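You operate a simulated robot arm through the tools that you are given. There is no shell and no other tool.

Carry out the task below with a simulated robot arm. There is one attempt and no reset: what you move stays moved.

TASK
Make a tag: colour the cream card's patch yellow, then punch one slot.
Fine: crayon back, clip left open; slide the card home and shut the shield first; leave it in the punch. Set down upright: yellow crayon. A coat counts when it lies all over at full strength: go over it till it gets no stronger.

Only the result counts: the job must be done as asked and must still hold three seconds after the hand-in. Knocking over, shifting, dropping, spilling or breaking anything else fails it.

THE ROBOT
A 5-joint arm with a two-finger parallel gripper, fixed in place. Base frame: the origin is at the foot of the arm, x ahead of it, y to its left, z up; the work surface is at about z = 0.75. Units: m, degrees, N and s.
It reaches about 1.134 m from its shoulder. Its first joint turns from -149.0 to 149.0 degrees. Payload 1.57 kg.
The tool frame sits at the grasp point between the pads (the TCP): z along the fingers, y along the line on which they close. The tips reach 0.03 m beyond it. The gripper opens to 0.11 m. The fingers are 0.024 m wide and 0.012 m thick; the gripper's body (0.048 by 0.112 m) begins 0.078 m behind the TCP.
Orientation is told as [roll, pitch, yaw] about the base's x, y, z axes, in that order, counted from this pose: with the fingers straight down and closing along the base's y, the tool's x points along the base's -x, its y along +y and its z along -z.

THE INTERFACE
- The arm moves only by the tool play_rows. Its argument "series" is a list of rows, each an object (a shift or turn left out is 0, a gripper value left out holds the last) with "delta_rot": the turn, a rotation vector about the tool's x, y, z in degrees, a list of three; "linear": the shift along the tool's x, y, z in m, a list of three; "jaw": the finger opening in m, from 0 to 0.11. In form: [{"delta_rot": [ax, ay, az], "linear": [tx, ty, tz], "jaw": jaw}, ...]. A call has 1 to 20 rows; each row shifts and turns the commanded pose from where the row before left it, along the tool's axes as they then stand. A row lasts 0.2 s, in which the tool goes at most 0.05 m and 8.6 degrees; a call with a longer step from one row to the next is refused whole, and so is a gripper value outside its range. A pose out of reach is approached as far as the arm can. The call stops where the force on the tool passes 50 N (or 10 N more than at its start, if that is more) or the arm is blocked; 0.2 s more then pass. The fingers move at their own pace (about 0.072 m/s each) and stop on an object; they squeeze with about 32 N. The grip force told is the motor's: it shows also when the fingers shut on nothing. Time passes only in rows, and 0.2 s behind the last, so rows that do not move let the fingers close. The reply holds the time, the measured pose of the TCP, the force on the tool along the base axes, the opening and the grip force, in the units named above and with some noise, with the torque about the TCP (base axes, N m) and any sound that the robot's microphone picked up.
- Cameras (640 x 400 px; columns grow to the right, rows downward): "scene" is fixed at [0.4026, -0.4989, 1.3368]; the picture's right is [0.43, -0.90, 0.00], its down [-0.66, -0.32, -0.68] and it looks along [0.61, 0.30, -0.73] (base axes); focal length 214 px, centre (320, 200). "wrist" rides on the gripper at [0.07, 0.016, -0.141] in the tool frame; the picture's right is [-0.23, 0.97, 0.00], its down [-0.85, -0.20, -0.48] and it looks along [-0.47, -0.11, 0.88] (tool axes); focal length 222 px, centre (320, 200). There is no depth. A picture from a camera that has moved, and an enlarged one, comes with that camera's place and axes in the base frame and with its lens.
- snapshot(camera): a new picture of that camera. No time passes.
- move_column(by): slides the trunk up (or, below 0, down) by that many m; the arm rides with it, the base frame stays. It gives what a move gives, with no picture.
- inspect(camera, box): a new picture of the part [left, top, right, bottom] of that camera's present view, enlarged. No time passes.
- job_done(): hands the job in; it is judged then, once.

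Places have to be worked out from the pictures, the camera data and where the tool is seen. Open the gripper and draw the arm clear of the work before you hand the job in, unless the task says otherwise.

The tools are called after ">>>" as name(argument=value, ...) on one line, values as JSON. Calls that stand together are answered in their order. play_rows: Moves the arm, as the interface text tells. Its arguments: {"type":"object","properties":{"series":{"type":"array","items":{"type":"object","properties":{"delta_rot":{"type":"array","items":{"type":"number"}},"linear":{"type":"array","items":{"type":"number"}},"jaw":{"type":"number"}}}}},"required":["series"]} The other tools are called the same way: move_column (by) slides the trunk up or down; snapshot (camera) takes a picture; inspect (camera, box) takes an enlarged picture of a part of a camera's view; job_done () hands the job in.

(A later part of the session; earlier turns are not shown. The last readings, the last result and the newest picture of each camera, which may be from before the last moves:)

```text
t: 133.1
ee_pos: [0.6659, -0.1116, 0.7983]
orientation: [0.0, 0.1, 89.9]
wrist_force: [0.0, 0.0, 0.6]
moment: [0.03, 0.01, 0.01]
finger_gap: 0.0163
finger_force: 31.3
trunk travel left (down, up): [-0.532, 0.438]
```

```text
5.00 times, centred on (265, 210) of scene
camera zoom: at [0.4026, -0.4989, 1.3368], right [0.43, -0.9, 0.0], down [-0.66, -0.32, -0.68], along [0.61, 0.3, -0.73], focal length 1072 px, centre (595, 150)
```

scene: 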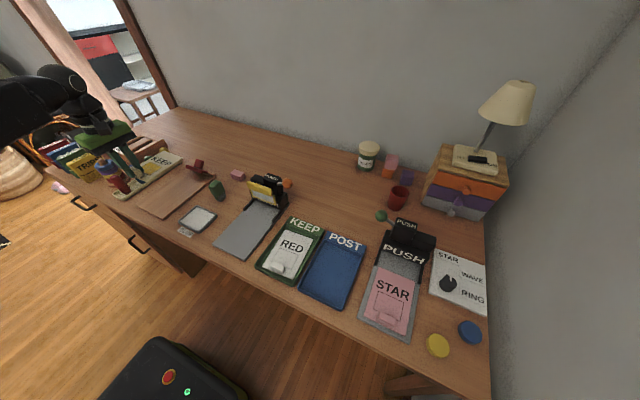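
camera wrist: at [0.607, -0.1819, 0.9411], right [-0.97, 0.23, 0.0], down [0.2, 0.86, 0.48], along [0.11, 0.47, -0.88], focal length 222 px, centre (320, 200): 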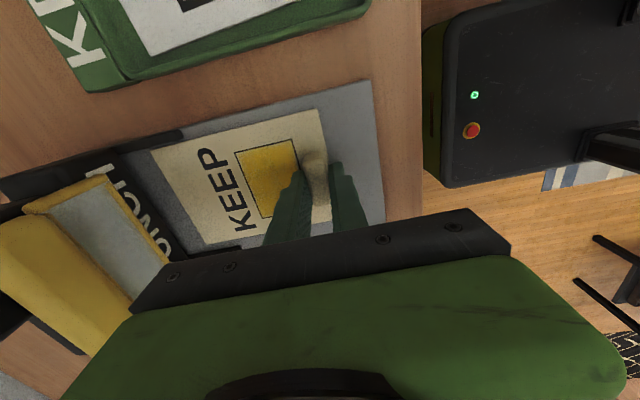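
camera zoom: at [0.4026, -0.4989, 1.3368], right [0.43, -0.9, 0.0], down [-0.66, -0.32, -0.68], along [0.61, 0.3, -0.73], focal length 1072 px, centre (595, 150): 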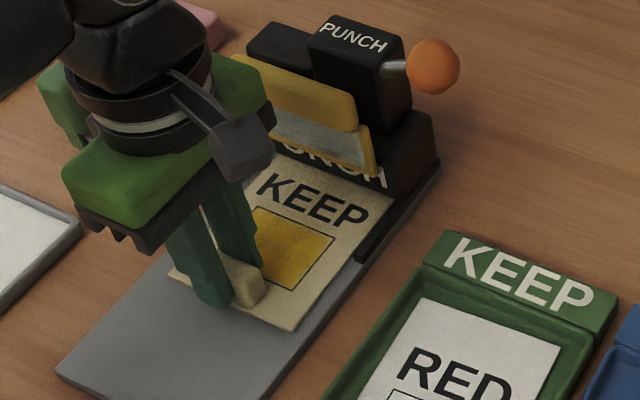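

No stop yet. I'll continue in 2 mm steps.

>>> play_rows(series=[{"linear": [0, -0.002, 0]}, {"linear": [0, -0.002, 0]}, {"linear": [0, -0.002, 0]}, {}])

>>> play_rows(series=[{"linear": [0, -0.002, 0]}, {"linear": [0, -0.002, 0]}, {"linear": [0, -0.002, 0]}, {}])

>>> inspect(camera="scene", box=[220, 170, 310, 250])

```text
t: 134.1
ee_pos: [0.6726, -0.1119, 0.7975]
orientation: [0.0, 0.0, 90.0]
wrist_force: [-0.5, -0.6, 1.1]
moment: [-0.01, 0.01, 0.0]
finger_gap: 0.0163
finger_force: 32.1
trunk travel left (down, up): [-0.532, 0.438]
```

```text
t: 135.1
ee_pos: [0.6782, -0.1119, 0.7997]
orientation: [0.1, 0.1, 90.0]
wrist_force: [-4.0, 0.5, -0.3]
moment: [0.03, 0.13, -0.01]
finger_gap: 0.0163
finger_force: 31.4
trunk travel left (down, up): [-0.532, 0.438]
```

```text
5.00 times, centred on (265, 210) of scene
camera zoom: at [0.4026, -0.4989, 1.3368], right [0.43, -0.9, 0.0], down [-0.66, -0.32, -0.68], along [0.61, 0.3, -0.73], focal length 1072 px, centre (595, 150)
```

zoom: 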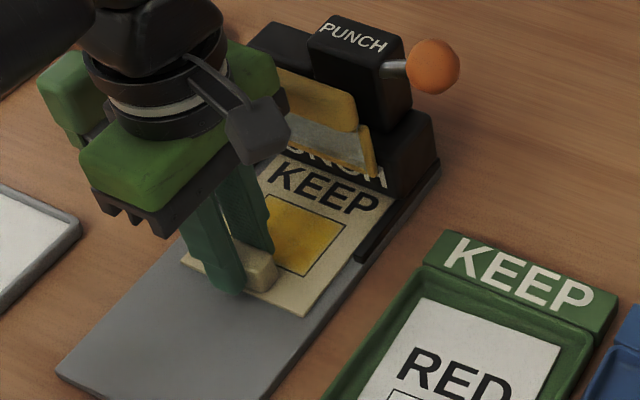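

A 4 N resistance has appeared at TCP x≈0.679. I'll push slightly more to confirm it is the hard stop.

>>> play_rows(series=[{"linear": [0, -0.001, 0]}, {"linear": [0, -0.001, 0]}, {}])

```text
t: 135.9
ee_pos: [0.6785, -0.1104, 0.7988]
orientation: [0.0, 0.1, 90.0]
wrist_force: [-16.5, -2.6, 1.4]
moment: [-0.11, 0.52, -0.03]
finger_gap: 0.0162
finger_force: 31.9
trunk travel left (down, up): [-0.532, 0.438]
```

16.5 N with no further travel, so the card is home. I'll relieve 1 mm (the card stays against the stop) and release.

>>> play_rows(series=[{"linear": [0, 0.001, 0]}, {}])

>>> play_rows(series=[{"jaw": 0.03}, {"jaw": 0.045}, {}, {}])

>>> snapshot(camera="wrist")

>>> inspect(camera="scene", box=[220, 170, 310, 250])

```text
t: 136.5
ee_pos: [0.679, -0.1112, 0.7978]
orientation: [-0.1, 0.0, 90.0]
wrist_force: [-10.5, -3.5, -0.2]
moment: [-0.1, 0.26, -0.03]
finger_gap: 0.0166
finger_force: 32.1
trunk travel left (down, up): [-0.532, 0.438]
```

```text
t: 137.5
ee_pos: [0.6786, -0.1108, 0.7979]
orientation: [0.0, 0.1, 90.0]
wrist_force: [0.3, -0.4, -0.3]
moment: [0.0, -0.01, 0.04]
finger_gap: 0.0451
finger_force: 0.1
trunk travel left (down, up): [-0.532, 0.438]
```

```text
taken
camera wrist: at [0.6638, -0.1804, 0.9409], right [-0.97, 0.23, 0.0], down [0.2, 0.86, 0.48], along [0.11, 0.47, -0.88], focal length 222 px, centre (320, 200)
```

wrist: 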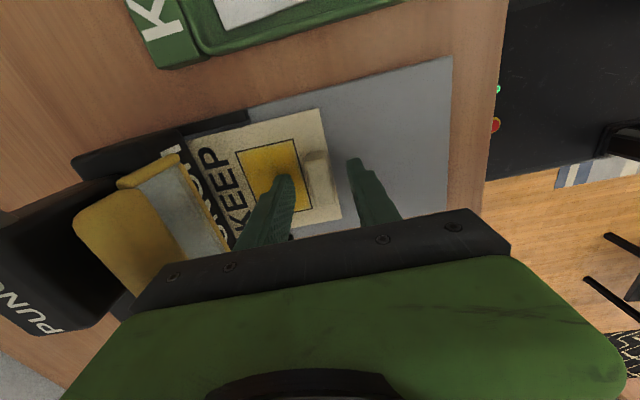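

```text
5.00 times, centred on (265, 210) of scene
camera zoom: at [0.4026, -0.4989, 1.3368], right [0.43, -0.9, 0.0], down [-0.66, -0.32, -0.68], along [0.61, 0.3, -0.73], focal length 1072 px, centre (595, 150)
```

zoom: 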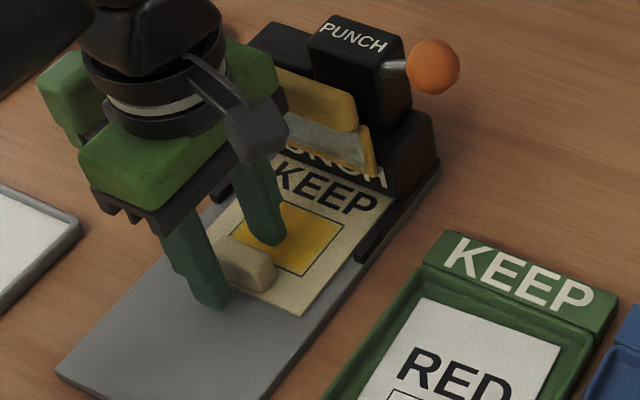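

Released; the card lies flat and home. I'll raise straight up and view the punch.

>>> move_column(by=0.16)

>>> inspect(camera="scene", box=[220, 160, 310, 250])

>>> inspect(camera="wrist", box=[140, 80, 400, 240])

```text
t: 139.3
ee_pos: [0.6781, -0.1108, 0.9592]
orientation: [0.1, 0.0, 89.9]
wrist_force: [0.4, -0.6, -0.2]
moment: [0.0, -0.02, -0.01]
finger_gap: 0.0451
finger_force: 0.1
trunk travel left (down, up): [-0.692, 0.278]
```

```text
4.44 times, centred on (265, 205) of scene
camera zoom: at [0.4026, -0.4989, 1.3368], right [0.43, -0.9, 0.0], down [-0.66, -0.32, -0.68], along [0.61, 0.3, -0.73], focal length 953 px, centre (564, 178)
```

zoom: 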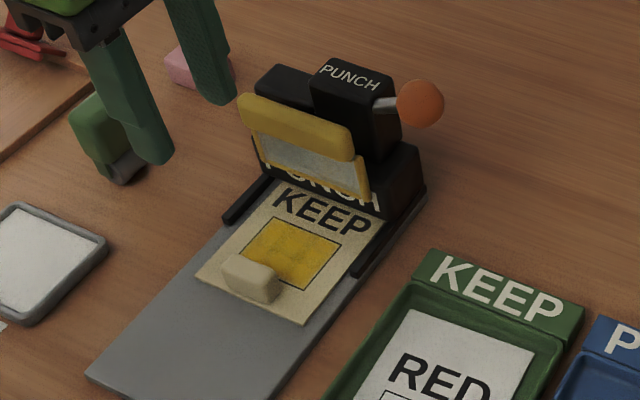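

```text
2.46 times, centred on (270, 160) of wrist
camera zoom: at [0.6638, -0.1804, 1.1009], right [-0.97, 0.23, 0.0], down [0.2, 0.86, 0.48], along [0.11, 0.47, -0.88], focal length 547 px, centre (443, 298)
```

zoom: 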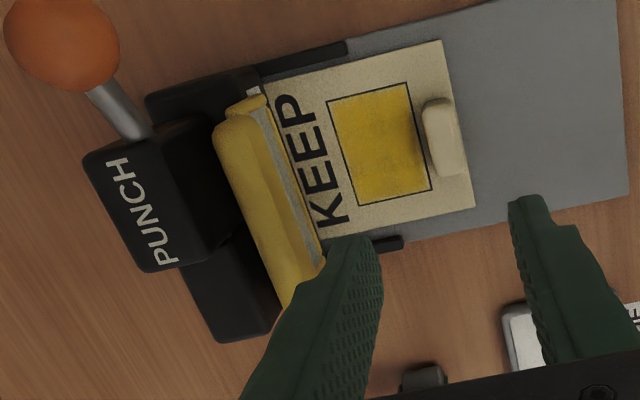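

The card is in place. The shield stands almost vertical, with its lower edge at z≈0.793 and its bar top at z≈0.86. I'll turn back to yaw 0, close the fingers, and bring them over the bar to press it shut.

>>> play_rows(series=[{"delta_rot": [0, 0, 8.5], "jaw": 0.0}, {"delta_rot": [0, 0, 8.5]}, {"delta_rot": [0, 0, 8.5]}, {"delta_rot": [0, 0, 8.5]}, {"delta_rot": [0, 0, 8.5]}, {"delta_rot": [0, 0, 8.5]}, {"delta_rot": [0, 0, 8.5]}, {"delta_rot": [0, 0, 8.5]}, {"delta_rot": [0, 0, 8.5]}, {"delta_rot": [0, 0, 8.5]}, {"delta_rot": [0, 0, 5]}, {}])

>>> snapshot(camera="wrist")

>>> inspect(camera="wrist", box=[240, 80, 400, 220])

```text
t: 141.9
ee_pos: [0.6773, -0.109, 0.9591]
orientation: [0.0, -0.1, -0.1]
wrist_force: [-0.3, -0.7, -0.5]
moment: [-0.02, 0.03, 0.0]
finger_gap: 0.0
finger_force: 21.2
trunk travel left (down, up): [-0.692, 0.278]
```

```text
taken
camera wrist: at [0.6093, -0.0941, 1.1009], right [0.23, 0.97, 0.0], down [0.85, -0.2, 0.48], along [0.47, -0.11, -0.88], focal length 222 px, centre (320, 200)
```

wrist: 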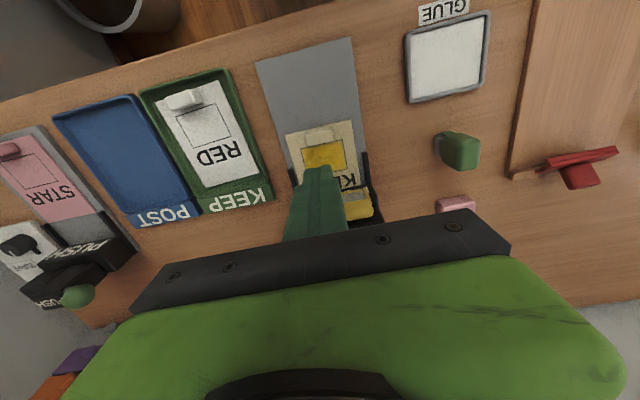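

```text
2.86 times, centred on (320, 150) of wrist
camera zoom: at [0.6093, -0.0941, 1.1009], right [0.23, 0.97, 0.0], down [0.85, -0.2, 0.48], along [0.47, -0.11, -0.88], focal length 635 px, centre (320, 343)
```

zoom: 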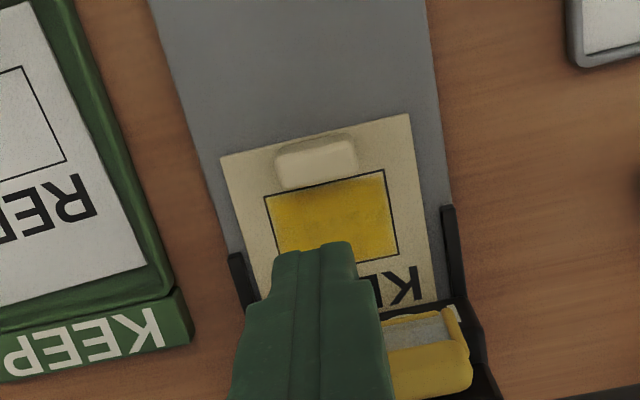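

>>> play_rows(series=[{"linear": [-0.03, 0, 0]}, {"linear": [-0.03, 0, 0]}, {"linear": [-0.03, 0, 0]}, {}])

>>> inspect(camera="wrist", box=[220, 80, 420, 240])

>>> inspect(camera="scene", box=[220, 130, 320, 230])

```text
t: 142.9
ee_pos: [0.7666, -0.1122, 0.9578]
orientation: [-0.1, 0.0, 0.0]
wrist_force: [-0.8, -1.3, 0.6]
moment: [0.0, 0.02, 0.0]
finger_gap: 0.0001
finger_force: 21.3
trunk travel left (down, up): [-0.692, 0.278]
```

```text
2.50 times, centred on (320, 160) of wrist
camera zoom: at [0.6995, -0.0947, 1.1009], right [0.23, 0.97, 0.0], down [0.85, -0.2, 0.48], along [0.47, -0.11, -0.88], focal length 555 px, centre (320, 300)
```

zoom: 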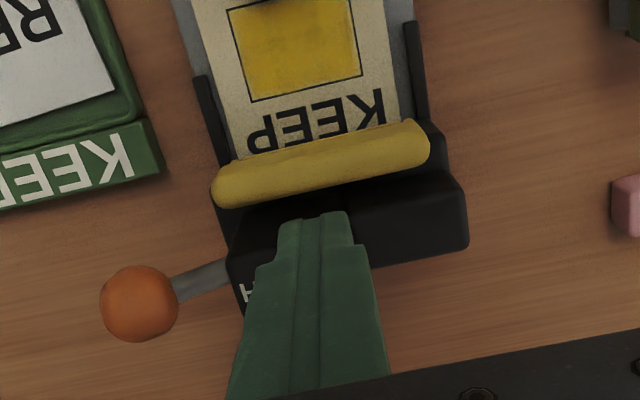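

```text
4.00 times, centred on (270, 180) of scene
camera zoom: at [0.4026, -0.4989, 1.3368], right [0.43, -0.9, 0.0], down [-0.66, -0.32, -0.68], along [0.61, 0.3, -0.73], focal length 858 px, centre (520, 280)
```

zoom: 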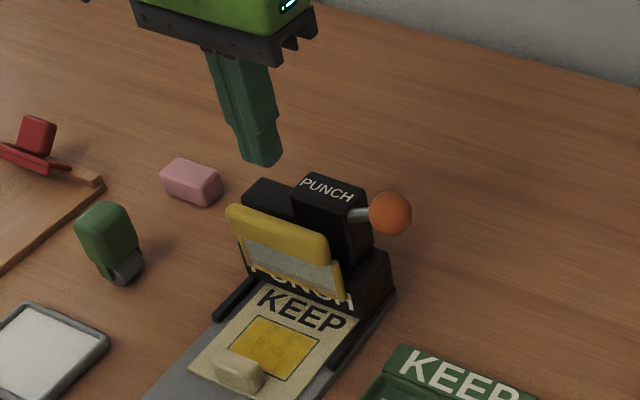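

I'm above the bar. I'll shift 3 mm back over it and come down to just above, then press in small steps.

>>> play_rows(series=[{"linear": [-0.003, 0, 0]}, {}])

>>> move_column(by=-0.06)

>>> inspect(camera="wrist", box=[220, 80, 420, 240])

>>> inspect(camera="scene", box=[230, 140, 310, 220])

```text
t: 143.5
ee_pos: [0.7717, -0.1104, 0.9594]
orientation: [0.0, 0.0, 0.1]
wrist_force: [-0.2, 0.8, 0.4]
moment: [0.04, 0.0, -0.01]
finger_gap: 0.0
finger_force: 21.7
trunk travel left (down, up): [-0.692, 0.278]
```

```text
t: 144.5
ee_pos: [0.772, -0.1109, 0.898]
orientation: [0.0, 0.0, 0.0]
wrist_force: [-0.4, 0.5, 0.1]
moment: [0.0, 0.01, 0.03]
finger_gap: 0.0001
finger_force: 21.3
trunk travel left (down, up): [-0.632, 0.338]
```

```text
2.50 times, centred on (320, 160) of wrist
camera zoom: at [0.7027, -0.0949, 1.0409], right [0.23, 0.97, 0.0], down [0.85, -0.2, 0.48], along [0.47, -0.11, -0.88], focal length 555 px, centre (320, 300)
```

zoom: 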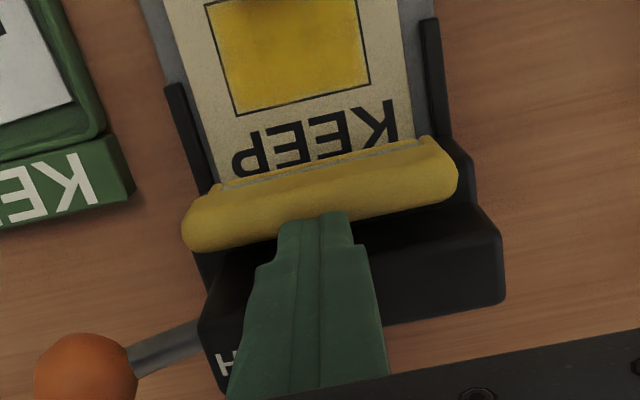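

```text
5.00 times, centred on (270, 180) of scene
camera zoom: at [0.4026, -0.4989, 1.3368], right [0.43, -0.9, 0.0], down [-0.66, -0.32, -0.68], along [0.61, 0.3, -0.73], focal length 1072 px, centre (570, 300)
```

zoom: 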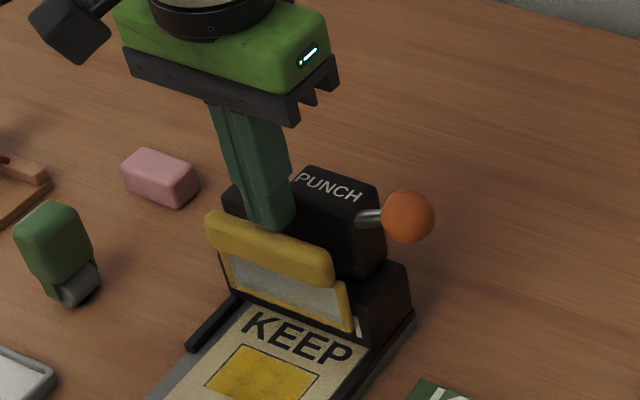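

The shield seems to have tilted slightly forward already. I'll zoom in for a closer look.

>>> inspect(camera="scene", box=[245, 165, 305, 215])

```text
8.00 times, centred on (275, 190) of scene
camera zoom: at [0.4026, -0.4989, 1.3368], right [0.43, -0.9, 0.0], down [-0.66, -0.32, -0.68], along [0.61, 0.3, -0.73], focal length 1716 px, centre (680, 280)
```

zoom: 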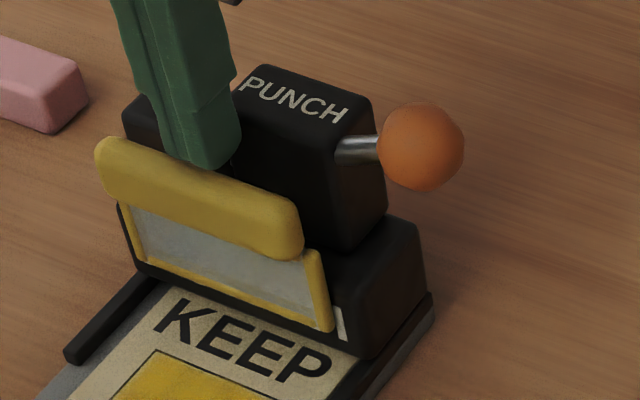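

The shield has moved down by a few mm: its lower edge now covers the base lettering, so it seems to slide or close downward with little force. I'll continue pressing in small steps.

>>> move_column(by=-0.005)

>>> inspect(camera="scene", box=[245, 165, 305, 215])

```text
t: 145.1
ee_pos: [0.77, -0.1104, 0.8924]
orientation: [0.0, -0.1, 0.0]
wrist_force: [-0.5, 0.7, -0.4]
moment: [0.02, -0.01, 0.06]
finger_gap: 0.0001
finger_force: 21.7
trunk travel left (down, up): [-0.627, 0.343]
```

```text
8.00 times, centred on (275, 190) of scene
camera zoom: at [0.4026, -0.4989, 1.3368], right [0.43, -0.9, 0.0], down [-0.66, -0.32, -0.68], along [0.61, 0.3, -0.73], focal length 1716 px, centre (680, 280)
```

zoom: 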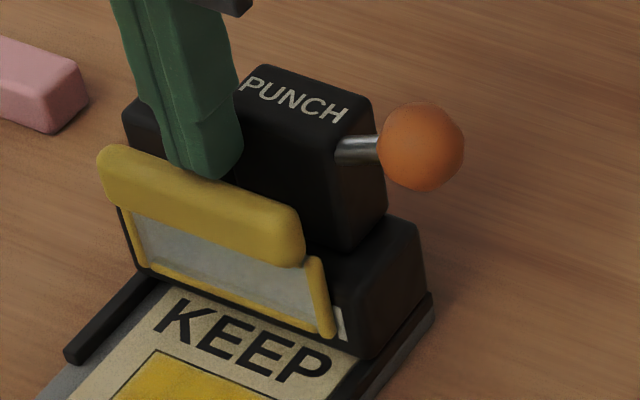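

It follows the finger down, so the shield is a vertical slide. I'll keep pressing until it bottoms.

>>> move_column(by=-0.006)

>>> move_column(by=-0.005)

>>> inspect(camera="scene", box=[245, 165, 305, 215])

```text
t: 145.6
ee_pos: [0.7708, -0.1115, 0.8882]
orientation: [0.0, 0.0, 0.0]
wrist_force: [0.0, -0.1, -1.1]
moment: [0.01, -0.03, 0.0]
finger_gap: 0.0
finger_force: 21.2
trunk travel left (down, up): [-0.621, 0.349]
```

```text
t: 146.2
ee_pos: [0.7703, -0.1096, 0.8831]
orientation: [0.1, 0.0, 0.0]
wrist_force: [0.4, 0.2, 0.3]
moment: [0.01, -0.01, 0.0]
finger_gap: 0.0002
finger_force: 21.1
trunk travel left (down, up): [-0.616, 0.354]
```

```text
8.00 times, centred on (275, 190) of scene
camera zoom: at [0.4026, -0.4989, 1.3368], right [0.43, -0.9, 0.0], down [-0.66, -0.32, -0.68], along [0.61, 0.3, -0.73], focal length 1716 px, centre (680, 280)
```

zoom: 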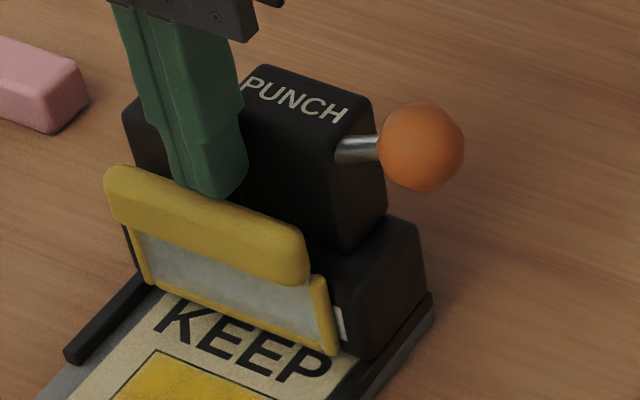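

>>> move_column(by=-0.005)

>>> move_column(by=-0.004)

>>> inspect(camera="scene", box=[245, 165, 305, 215])

```text
t: 146.7
ee_pos: [0.7704, -0.1116, 0.8765]
orientation: [0.1, 0.0, -0.1]
wrist_force: [-0.3, -0.8, 0.3]
moment: [-0.02, 0.02, -0.02]
finger_gap: 0.0
finger_force: 21.3
trunk travel left (down, up): [-0.611, 0.359]
```

```text
t: 147.2
ee_pos: [0.7716, -0.1105, 0.8737]
orientation: [0.0, 0.0, 0.1]
wrist_force: [-0.1, 0.8, 0.0]
moment: [-0.03, 0.03, -0.01]
finger_gap: 0.0
finger_force: 21.3
trunk travel left (down, up): [-0.607, 0.363]
```

```text
8.00 times, centred on (275, 190) of scene
camera zoom: at [0.4026, -0.4989, 1.3368], right [0.43, -0.9, 0.0], down [-0.66, -0.32, -0.68], along [0.61, 0.3, -0.73], focal length 1716 px, centre (680, 280)
```

zoom: 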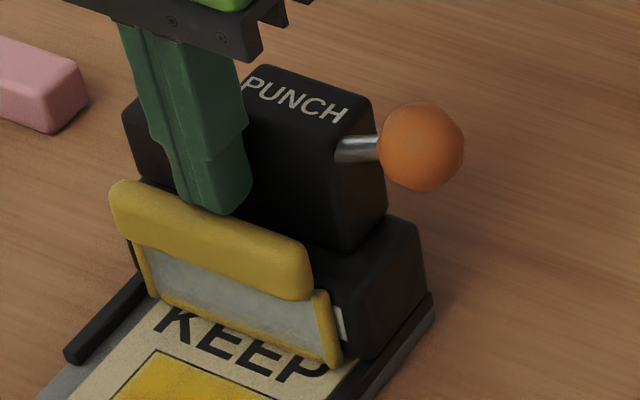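

>>> move_column(by=-0.003)

>>> move_column(by=-0.002)

>>> inspect(camera="scene", box=[245, 165, 305, 215])

```text
t: 147.8
ee_pos: [0.77, -0.111, 0.8713]
orientation: [0.0, -0.1, 0.0]
wrist_force: [5.5, -0.6, 12.0]
moment: [-0.02, -0.05, 0.04]
finger_gap: 0.0001
finger_force: 21.2
trunk travel left (down, up): [-0.604, 0.366]
```

```text
t: 148.3
ee_pos: [0.7704, -0.1113, 0.8705]
orientation: [0.0, -0.2, -0.1]
wrist_force: [14.6, -2.5, 31.6]
moment: [-0.05, -0.19, 0.02]
finger_gap: 0.0
finger_force: 20.6
trunk travel left (down, up): [-0.602, 0.368]
```

```text
8.00 times, centred on (275, 190) of scene
camera zoom: at [0.4026, -0.4989, 1.3368], right [0.43, -0.9, 0.0], down [-0.66, -0.32, -0.68], along [0.61, 0.3, -0.73], focal length 1716 px, centre (680, 280)
```

zoom: 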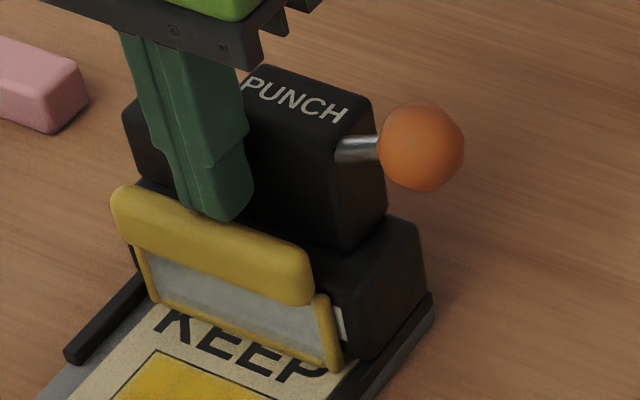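

It has bottomed out (31 N with no further travel), so the shield is shut. I'll raise and check that it stays down and the card hasn't moved.

>>> move_column(by=0.002)

>>> move_column(by=0.1)

>>> inspect(camera="scene", box=[220, 150, 320, 250])

>>> inspect(camera="wrist", box=[200, 60, 420, 240])

```text
t: 148.8
ee_pos: [0.7704, -0.1113, 0.8713]
orientation: [0.0, 0.0, 0.0]
wrist_force: [8.1, -0.9, 15.8]
moment: [-0.04, -0.16, 0.02]
finger_gap: 0.0
finger_force: 21.6
trunk travel left (down, up): [-0.604, 0.366]
```

```text
t: 150.1
ee_pos: [0.7704, -0.1109, 0.9712]
orientation: [-0.1, 0.0, 0.0]
wrist_force: [0.2, -0.4, 0.1]
moment: [0.01, 0.01, 0.03]
finger_gap: 0.0
finger_force: 21.1
trunk travel left (down, up): [-0.704, 0.266]
```

```text
4.00 times, centred on (270, 200) of scene
camera zoom: at [0.4026, -0.4989, 1.3368], right [0.43, -0.9, 0.0], down [-0.66, -0.32, -0.68], along [0.61, 0.3, -0.73], focal length 858 px, centre (520, 200)
```

zoom: 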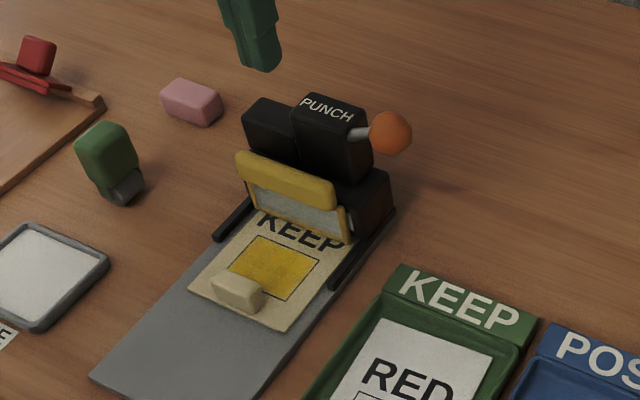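

```text
2.22 times, centred on (310, 150) of wrist
camera zoom: at [0.7028, -0.0949, 1.1129], right [0.23, 0.97, 0.0], down [0.85, -0.2, 0.48], along [0.47, -0.11, -0.88], focal length 494 px, centre (342, 311)
```

zoom: 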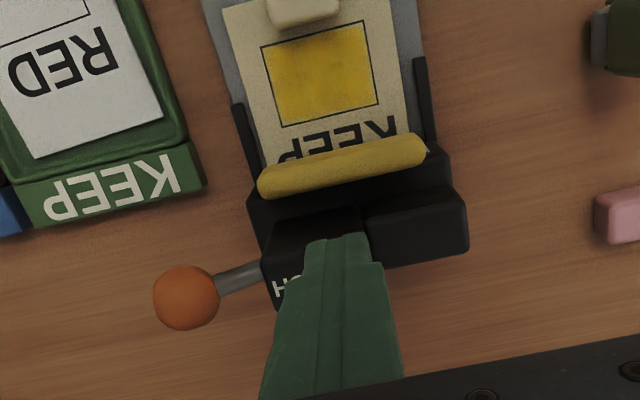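

The shield stays shut and the card is still home. Now I'll look closely at the lever and its pivot.

>>> inspect(camera="scene", box=[265, 165, 305, 200])

>>> inspect(camera="wrist", box=[250, 150, 350, 220])

>>> inspect(camera="scene", box=[365, 200, 445, 260])

```text
11.43 times, centred on (285, 182) of scene
camera zoom: at [0.4026, -0.4989, 1.3368], right [0.43, -0.9, 0.0], down [-0.66, -0.32, -0.68], along [0.61, 0.3, -0.73], focal length 2451 px, centre (720, 400)
```

zoom: 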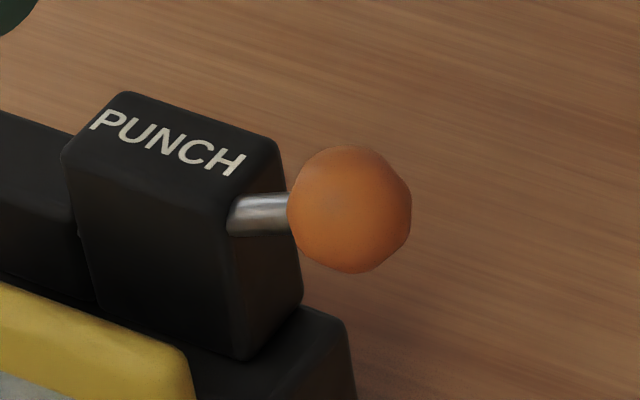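

```text
5.71 times, centred on (300, 185) of wrist
camera zoom: at [0.7028, -0.0949, 1.1129], right [0.23, 0.97, 0.0], down [0.85, -0.2, 0.48], along [0.47, -0.11, -0.88], focal length 1269 px, centre (434, 286)
```

zoom: 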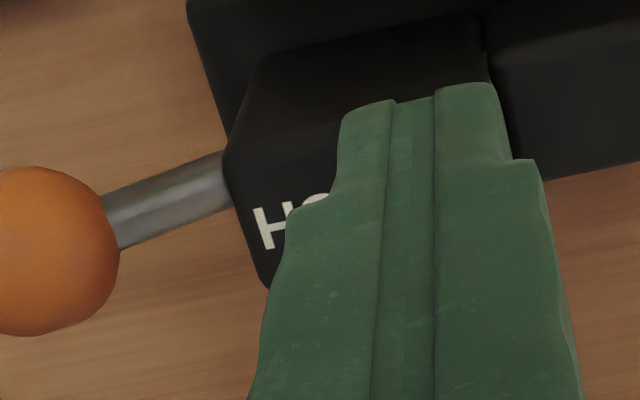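

```text
6.67 times, centred on (405, 230) of scene
camera zoom: at [0.4026, -0.4989, 1.3368], right [0.43, -0.9, 0.0], down [-0.66, -0.32, -0.68], along [0.61, 0.3, -0.73], focal length 1430 px, centre (-247, 0)
```

zoom: 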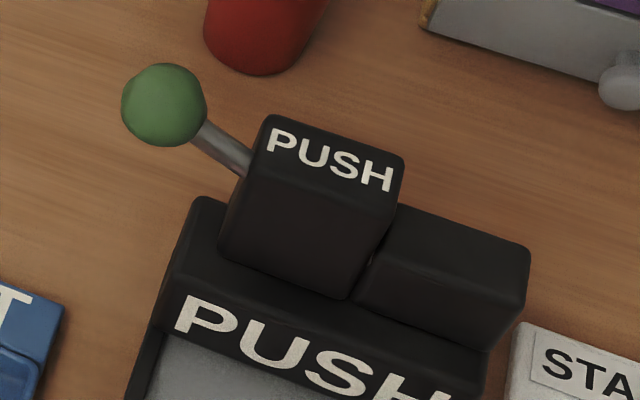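

The rod comes out of the tower's side and slopes slightly up to the knob at (0.798, -0.200, 0.888), so this is a press-down lever. I'll move the closed fingers above the knob.

>>> play_rows(series=[{"linear": [-0.009, -0.0294, 0]}, {"linear": [-0.009, -0.0294, 0]}, {"linear": [-0.009, -0.0294, 0]}, {}])

>>> snapshot(camera="wrist")

>>> inspect(camera="scene", box=[240, 130, 320, 220])

```text
t: 151.1
ee_pos: [0.7984, -0.1966, 0.9708]
orientation: [0.1, 0.0, 0.0]
wrist_force: [0.0, -0.1, 0.3]
moment: [0.01, -0.01, 0.01]
finger_gap: 0.0
finger_force: 21.5
trunk travel left (down, up): [-0.704, 0.266]
```

```text
taken
camera wrist: at [0.731, -0.1807, 1.1129], right [0.23, 0.97, 0.0], down [0.85, -0.2, 0.48], along [0.47, -0.11, -0.88], focal length 222 px, centre (320, 200)
```

wrist: 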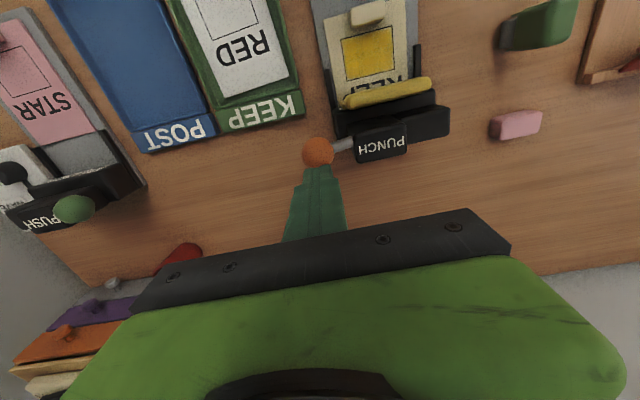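

```text
4.44 times, centred on (280, 175) of scene
camera zoom: at [0.4026, -0.4989, 1.3368], right [0.43, -0.9, 0.0], down [-0.66, -0.32, -0.68], along [0.61, 0.3, -0.73], focal length 953 px, centre (498, 311)
```

zoom: 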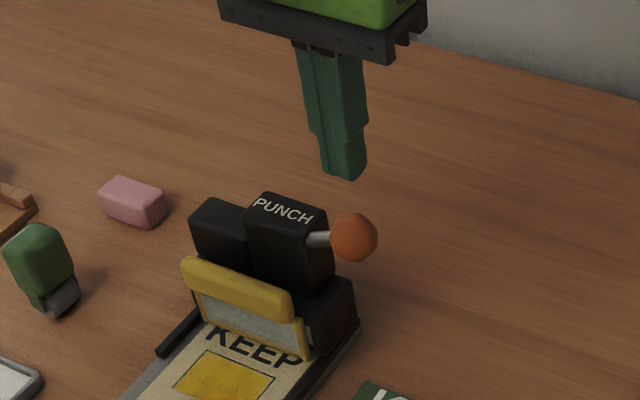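

The knob is directly below. I'll adjust by 2 mm and lower to just above it.

>>> play_rows(series=[{"linear": [0.002, -0.0015, 0]}, {}])

>>> move_column(by=-0.03)

>>> inspect(camera="wrist", box=[250, 110, 390, 220])

>>> inspect(camera="scene", box=[250, 150, 310, 200])

```text
t: 151.7
ee_pos: [0.7972, -0.1993, 0.9711]
orientation: [0.0, 0.0, 0.0]
wrist_force: [0.2, 0.2, 0.2]
moment: [0.01, 0.02, 0.0]
finger_gap: 0.0001
finger_force: 21.9
trunk travel left (down, up): [-0.704, 0.266]
```

```text
t: 152.5
ee_pos: [0.7974, -0.1999, 0.9402]
orientation: [0.0, 0.0, 0.0]
wrist_force: [0.4, 0.1, -0.2]
moment: [0.01, -0.04, 0.0]
finger_gap: 0.0
finger_force: 21.2
trunk travel left (down, up): [-0.674, 0.296]
```

```text
3.64 times, centred on (320, 165) of wrist
camera zoom: at [0.7289, -0.1828, 1.0829], right [0.23, 0.97, 0.0], down [0.85, -0.2, 0.48], along [0.47, -0.11, -0.88], focal length 808 px, centre (320, 327)
```

zoom: 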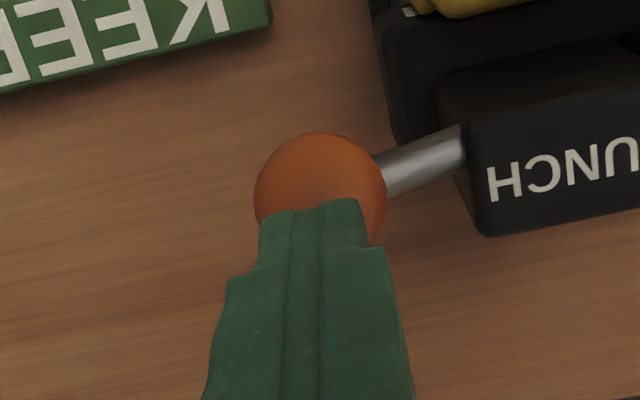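

```text
8.00 times, centred on (280, 175) of scene
camera zoom: at [0.4026, -0.4989, 1.3368], right [0.43, -0.9, 0.0], down [-0.66, -0.32, -0.68], along [0.61, 0.3, -0.73], focal length 1716 px, centre (640, 400)
```

zoom: 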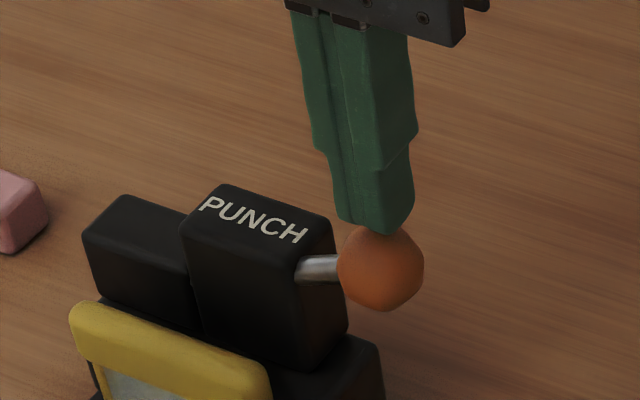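

The tips are right above the knob. I'll press down 8 mm and observe the motion and force.

>>> move_column(by=-0.008)

>>> inspect(camera="scene", box=[250, 150, 310, 200])

```text
t: 153.1
ee_pos: [0.7971, -0.1988, 0.9322]
orientation: [0.0, -0.1, 0.0]
wrist_force: [-0.4, 0.1, 1.0]
moment: [-0.05, 0.05, -0.03]
finger_gap: 0.0
finger_force: 21.2
trunk travel left (down, up): [-0.666, 0.304]
```

```text
8.00 times, centred on (280, 175) of scene
camera zoom: at [0.4026, -0.4989, 1.3368], right [0.43, -0.9, 0.0], down [-0.66, -0.32, -0.68], along [0.61, 0.3, -0.73], focal length 1716 px, centre (640, 400)
```

zoom: 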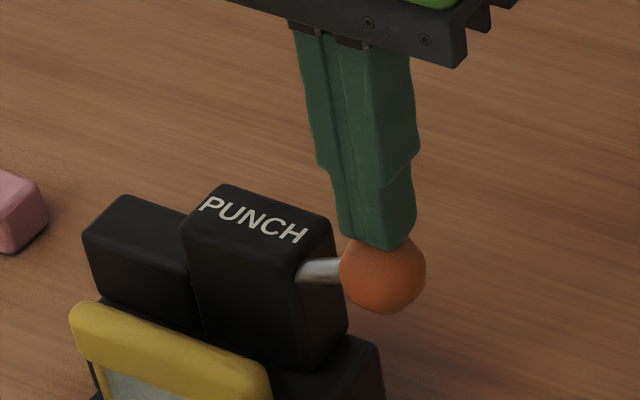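

The lever starts to move with a light spring force. I'll press further.

>>> move_column(by=-0.01)

>>> move_column(by=-0.008)

>>> inspect(camera="scene", box=[250, 150, 310, 200])

```text
t: 153.6
ee_pos: [0.7964, -0.1982, 0.9226]
orientation: [0.1, 0.0, 0.0]
wrist_force: [0.5, -0.3, 2.9]
moment: [-0.03, -0.02, 0.01]
finger_gap: 0.0003
finger_force: 21.5
trunk travel left (down, up): [-0.656, 0.314]
```

```text
t: 154.2
ee_pos: [0.7972, -0.2, 0.915]
orientation: [0.0, 0.0, -0.1]
wrist_force: [0.2, -2.2, 3.4]
moment: [-0.07, 0.0, 0.03]
finger_gap: 0.0
finger_force: 21.3
trunk travel left (down, up): [-0.648, 0.322]
```

```text
8.00 times, centred on (280, 175) of scene
camera zoom: at [0.4026, -0.4989, 1.3368], right [0.43, -0.9, 0.0], down [-0.66, -0.32, -0.68], along [0.61, 0.3, -0.73], focal length 1716 px, centre (640, 400)
```

zoom: 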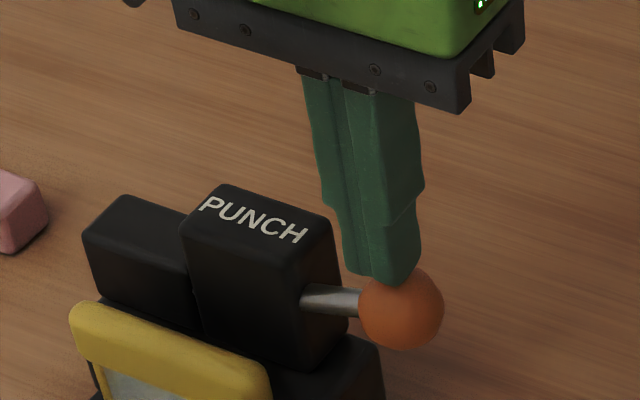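

The knob is going down and slightly outward (-y). I'll follow it by 7 mm in -y and keep pressing.

>>> play_rows(series=[{"linear": [0, -0.0035, 0]}, {"linear": [0, -0.0035, 0]}, {}])

>>> move_column(by=-0.008)

>>> inspect(camera="scene", box=[250, 150, 310, 200])

```text
t: 155.0
ee_pos: [0.7971, -0.2066, 0.9152]
orientation: [0.0, 0.1, 0.1]
wrist_force: [-0.1, 0.3, 2.6]
moment: [0.03, 0.01, -0.02]
finger_gap: 0.0
finger_force: 21.6
trunk travel left (down, up): [-0.648, 0.322]
```

```text
t: 155.6
ee_pos: [0.7955, -0.2064, 0.9066]
orientation: [0.0, 0.1, 0.1]
wrist_force: [0.5, -0.6, 4.0]
moment: [-0.07, 0.06, 0.0]
finger_gap: 0.0003
finger_force: 20.5
trunk travel left (down, up): [-0.64, 0.33]
```

```text
8.00 times, centred on (280, 175) of scene
camera zoom: at [0.4026, -0.4989, 1.3368], right [0.43, -0.9, 0.0], down [-0.66, -0.32, -0.68], along [0.61, 0.3, -0.73], focal length 1716 px, centre (640, 400)
```

zoom: 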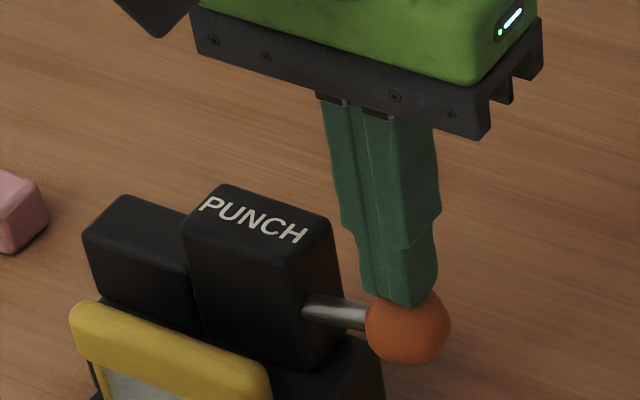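

Force is rising gently to 4 N, which feels like a spring. I'll keep going to the end of travel.

>>> move_column(by=-0.008)

>>> move_column(by=-0.006)

>>> inspect(camera="scene", box=[250, 150, 310, 200])

```text
t: 156.1
ee_pos: [0.7952, -0.206, 0.8989]
orientation: [-0.1, 0.0, 0.0]
wrist_force: [0.4, -2.0, 5.2]
moment: [-0.08, 0.0, 0.03]
finger_gap: 0.0002
finger_force: 21.3
trunk travel left (down, up): [-0.632, 0.338]
```

```text
t: 156.7
ee_pos: [0.7955, -0.206, 0.8928]
orientation: [0.0, 0.0, 0.0]
wrist_force: [-0.4, -1.7, 4.7]
moment: [-0.1, -0.01, 0.0]
finger_gap: 0.0
finger_force: 21.6
trunk travel left (down, up): [-0.626, 0.344]
```

```text
8.00 times, centred on (280, 175) of scene
camera zoom: at [0.4026, -0.4989, 1.3368], right [0.43, -0.9, 0.0], down [-0.66, -0.32, -0.68], along [0.61, 0.3, -0.73], focal length 1716 px, centre (640, 400)
```

zoom: 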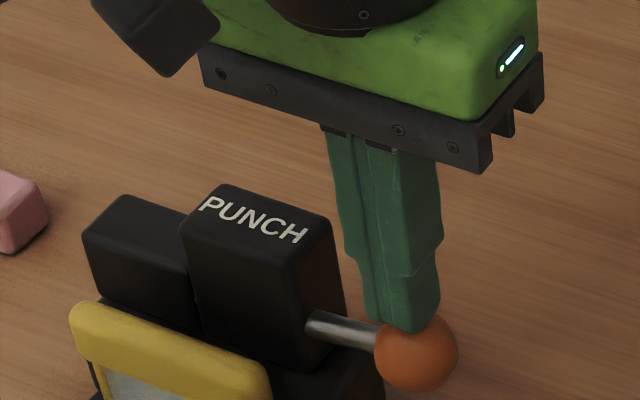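

>>> move_column(by=-0.008)

>>> move_column(by=-0.006)

>>> inspect(camera="scene", box=[250, 150, 310, 200])

```text
t: 157.3
ee_pos: [0.7966, -0.2058, 0.885]
orientation: [0.0, 0.0, 0.0]
wrist_force: [0.4, -2.7, 5.2]
moment: [-0.04, 0.03, 0.01]
finger_gap: 0.0001
finger_force: 21.5
trunk travel left (down, up): [-0.618, 0.352]
```

```text
t: 157.8
ee_pos: [0.7957, -0.2067, 0.8825]
orientation: [-0.2, -0.4, 0.0]
wrist_force: [-0.6, 1.0, 38.2]
moment: [-0.12, 0.07, 0.0]
finger_gap: 0.0
finger_force: 21.6
trunk travel left (down, up): [-0.612, 0.358]
stopped: the force on the tool passed its limit at 52 N (the readings are from after the stop); the commanded pose is now the measured one
```

```text
8.00 times, centred on (280, 175) of scene
camera zoom: at [0.4026, -0.4989, 1.3368], right [0.43, -0.9, 0.0], down [-0.66, -0.32, -0.68], along [0.61, 0.3, -0.73], focal length 1716 px, centre (640, 400)
```

zoom: 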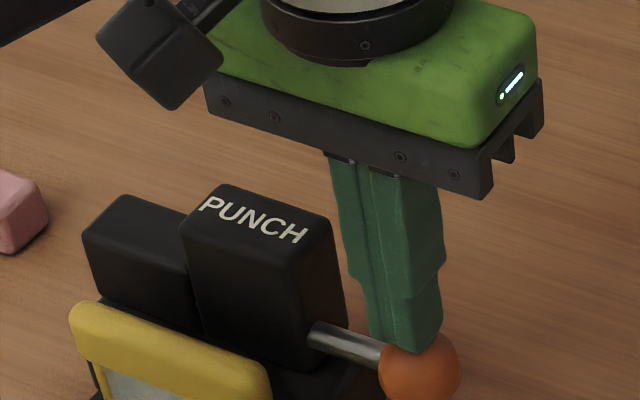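

The lever hit its hard lower stop at 52 N, a full stroke. I'll raise off and see how the lever and card look.

>>> move_column(by=0.02)

>>> inspect(camera="scene", box=[240, 150, 320, 220])

```text
t: 158.5
ee_pos: [0.7991, -0.2057, 0.8993]
orientation: [-0.1, -0.3, 0.0]
wrist_force: [0.8, 0.9, 3.3]
moment: [0.01, -0.05, 0.02]
finger_gap: 0.0002
finger_force: 20.7
trunk travel left (down, up): [-0.632, 0.338]
```

```text
5.71 times, centred on (280, 185) of scene
camera zoom: at [0.4026, -0.4989, 1.3368], right [0.43, -0.9, 0.0], down [-0.66, -0.32, -0.68], along [0.61, 0.3, -0.73], focal length 1226 px, centre (549, 286)
```

zoom: 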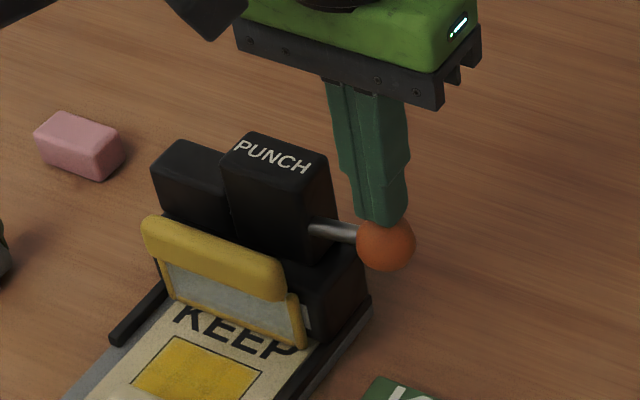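

The lever springs back up with the finger. I'll raise fully clear.

>>> move_column(by=0.04)

>>> move_column(by=0.08)

>>> inspect(camera="scene", box=[220, 150, 320, 250])

>>> snapshot(camera="wrist")

```text
t: 159.3
ee_pos: [0.7985, -0.2065, 0.939]
orientation: [-0.1, -0.4, 0.0]
wrist_force: [0.1, 0.4, 1.1]
moment: [-0.03, 0.01, 0.03]
finger_gap: 0.0
finger_force: 21.6
trunk travel left (down, up): [-0.672, 0.298]
```

```text
t: 160.5
ee_pos: [0.7986, -0.2059, 1.0191]
orientation: [-0.2, -0.1, 0.0]
wrist_force: [1.0, -0.2, 0.4]
moment: [0.02, -0.02, 0.0]
finger_gap: 0.0
finger_force: 20.7
trunk travel left (down, up): [-0.752, 0.218]
```

```text
4.00 times, centred on (270, 200) of scene
camera zoom: at [0.4026, -0.4989, 1.3368], right [0.43, -0.9, 0.0], down [-0.66, -0.32, -0.68], along [0.61, 0.3, -0.73], focal length 858 px, centre (520, 200)
```

zoom: 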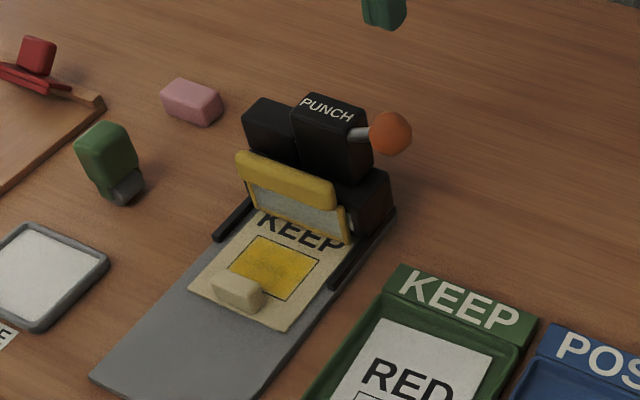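

```text
taken
camera wrist: at [0.7294, -0.1899, 1.1611], right [0.23, 0.97, 0.0], down [0.85, -0.2, 0.48], along [0.47, -0.11, -0.88], focal length 222 px, centre (320, 200)
```

wrist: 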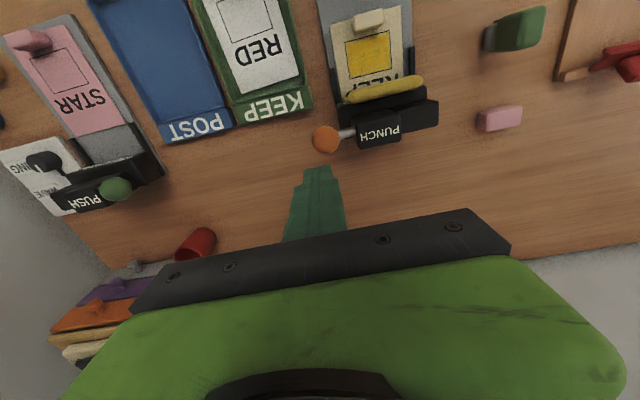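

The lever is back up, the shield is down and the card is in place. I'll zoom in to look for any evidence of the slot and confirm the shield stays shut.

>>> inspect(camera="scene", box=[245, 180, 295, 215])

>>> inspect(camera="wrist", box=[310, 0, 450, 160])

```text
11.43 times, centred on (270, 198) of scene
camera zoom: at [0.4026, -0.4989, 1.3368], right [0.43, -0.9, 0.0], down [-0.66, -0.32, -0.68], along [0.61, 0.3, -0.73], focal length 2451 px, centre (891, 229)
```

zoom: 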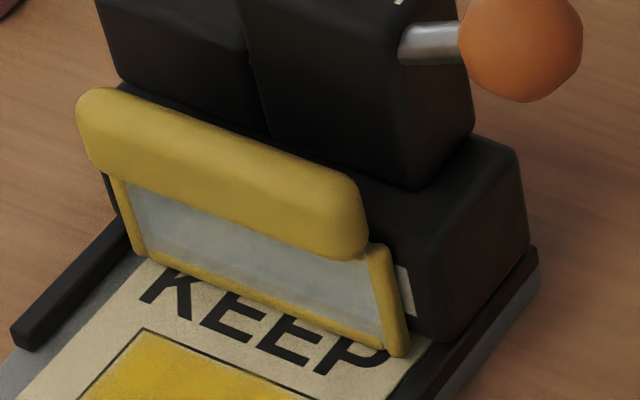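

```text
2.50 times, centred on (380, 80) of wrist
camera zoom: at [0.7294, -0.1899, 1.1611], right [0.23, 0.97, 0.0], down [0.85, -0.2, 0.48], along [0.47, -0.11, -0.88], focal length 555 px, centre (170, 500)
```

zoom: 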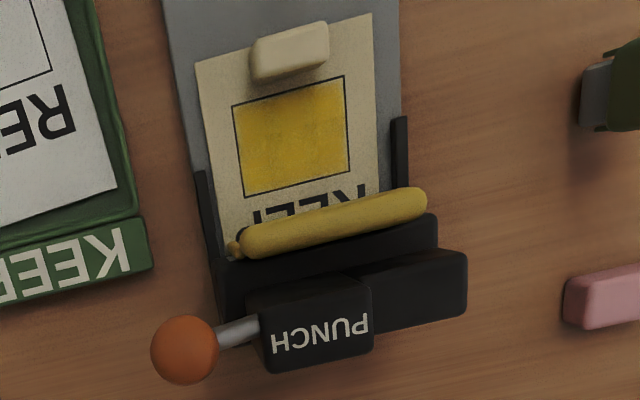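

Everything looks right: shield down, card home, lever returned after one full stroke. I'll open the gripper, raise the arm well clear, and check the whole scene.

>>> move_column(by=0.14)

>>> play_rows(series=[{"linear": [0.03, 0.02, 0], "jaw": 0.08}, {"linear": [0.03, 0.02, 0], "jaw": 0.11}, {"linear": [0.03, 0.02, 0]}, {"linear": [0.03, 0.015, 0]}, {}, {}])

>>> snapshot(camera="scene")

>>> snapshot(camera="wrist")

```text
t: 162.1
ee_pos: [0.7977, -0.2062, 1.1601]
orientation: [-0.1, -0.3, 0.0]
wrist_force: [-0.1, 0.5, -0.8]
moment: [0.0, 0.01, -0.01]
finger_gap: 0.0
finger_force: 21.5
trunk travel left (down, up): [-0.892, 0.078]
```

```text
t: 163.5
ee_pos: [0.6789, -0.1337, 1.1583]
orientation: [-0.1, -0.3, 0.1]
wrist_force: [-0.3, 0.6, 0.9]
moment: [-0.03, -0.01, 0.0]
finger_gap: 0.1098
finger_force: 0.1
trunk travel left (down, up): [-0.892, 0.078]
```

```text
taken
```

scene: 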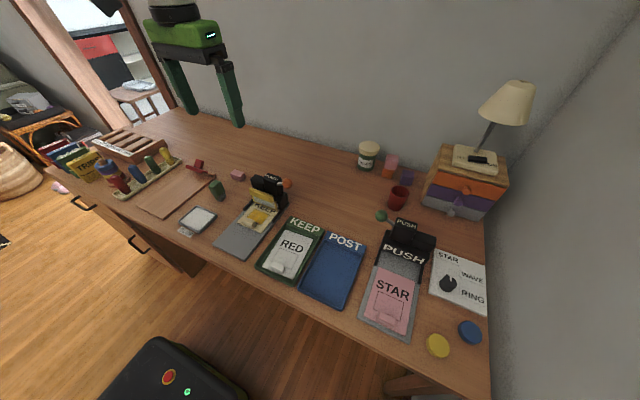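

```text
taken
camera wrist: at [0.6103, -0.1173, 1.3013], right [0.23, 0.97, 0.0], down [0.85, -0.2, 0.48], along [0.47, -0.11, -0.88], focal length 222 px, centre (320, 200)
```

wrist: 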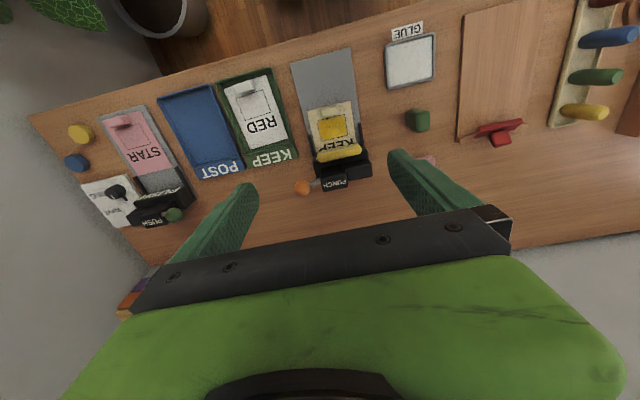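

The arm is clear. One last detailed check of the crayon rack and clip, the punch, and the patch before handing in.

>>> inspect(camera="scene", box=[60, 120, 220, 220])

>>> inspect(camera="scene", box=[220, 165, 310, 235])

>>> inspect(camera="wrist", box=[280, 80, 390, 200])

```text
4.00 times, centred on (140, 170) of scene
camera zoom: at [0.4026, -0.4989, 1.3368], right [0.43, -0.9, 0.0], down [-0.66, -0.32, -0.68], along [0.61, 0.3, -0.73], focal length 858 px, centre (1040, 320)
```

zoom: 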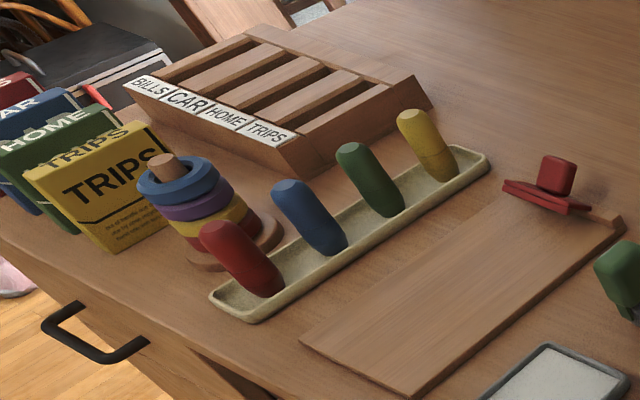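

```text
5.71 times, centred on (265, 200) of scene
camera zoom: at [0.4026, -0.4989, 1.3368], right [0.43, -0.9, 0.0], down [-0.66, -0.32, -0.68], along [0.61, 0.3, -0.73], focal length 1226 px, centre (634, 200)
```

zoom: 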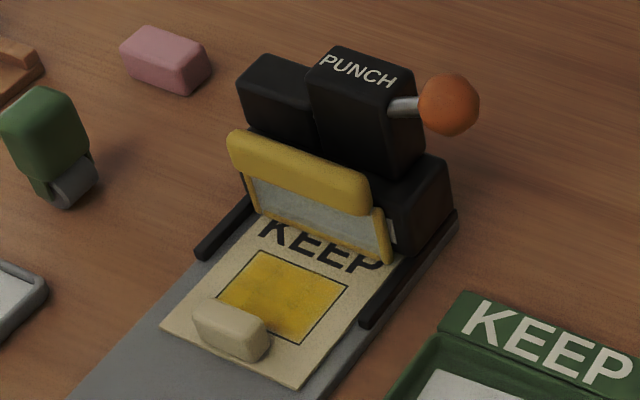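

```text
3.33 times, centred on (335, 140) of wrist
camera zoom: at [0.6103, -0.1173, 1.3013], right [0.23, 0.97, 0.0], down [0.85, -0.2, 0.48], along [0.47, -0.11, -0.88], focal length 740 px, centre (270, 400)
```

zoom: 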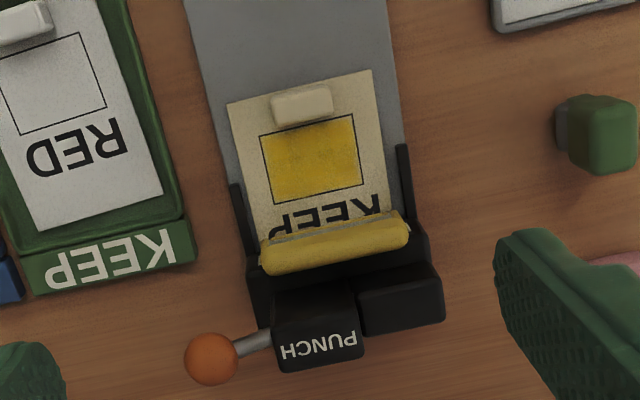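

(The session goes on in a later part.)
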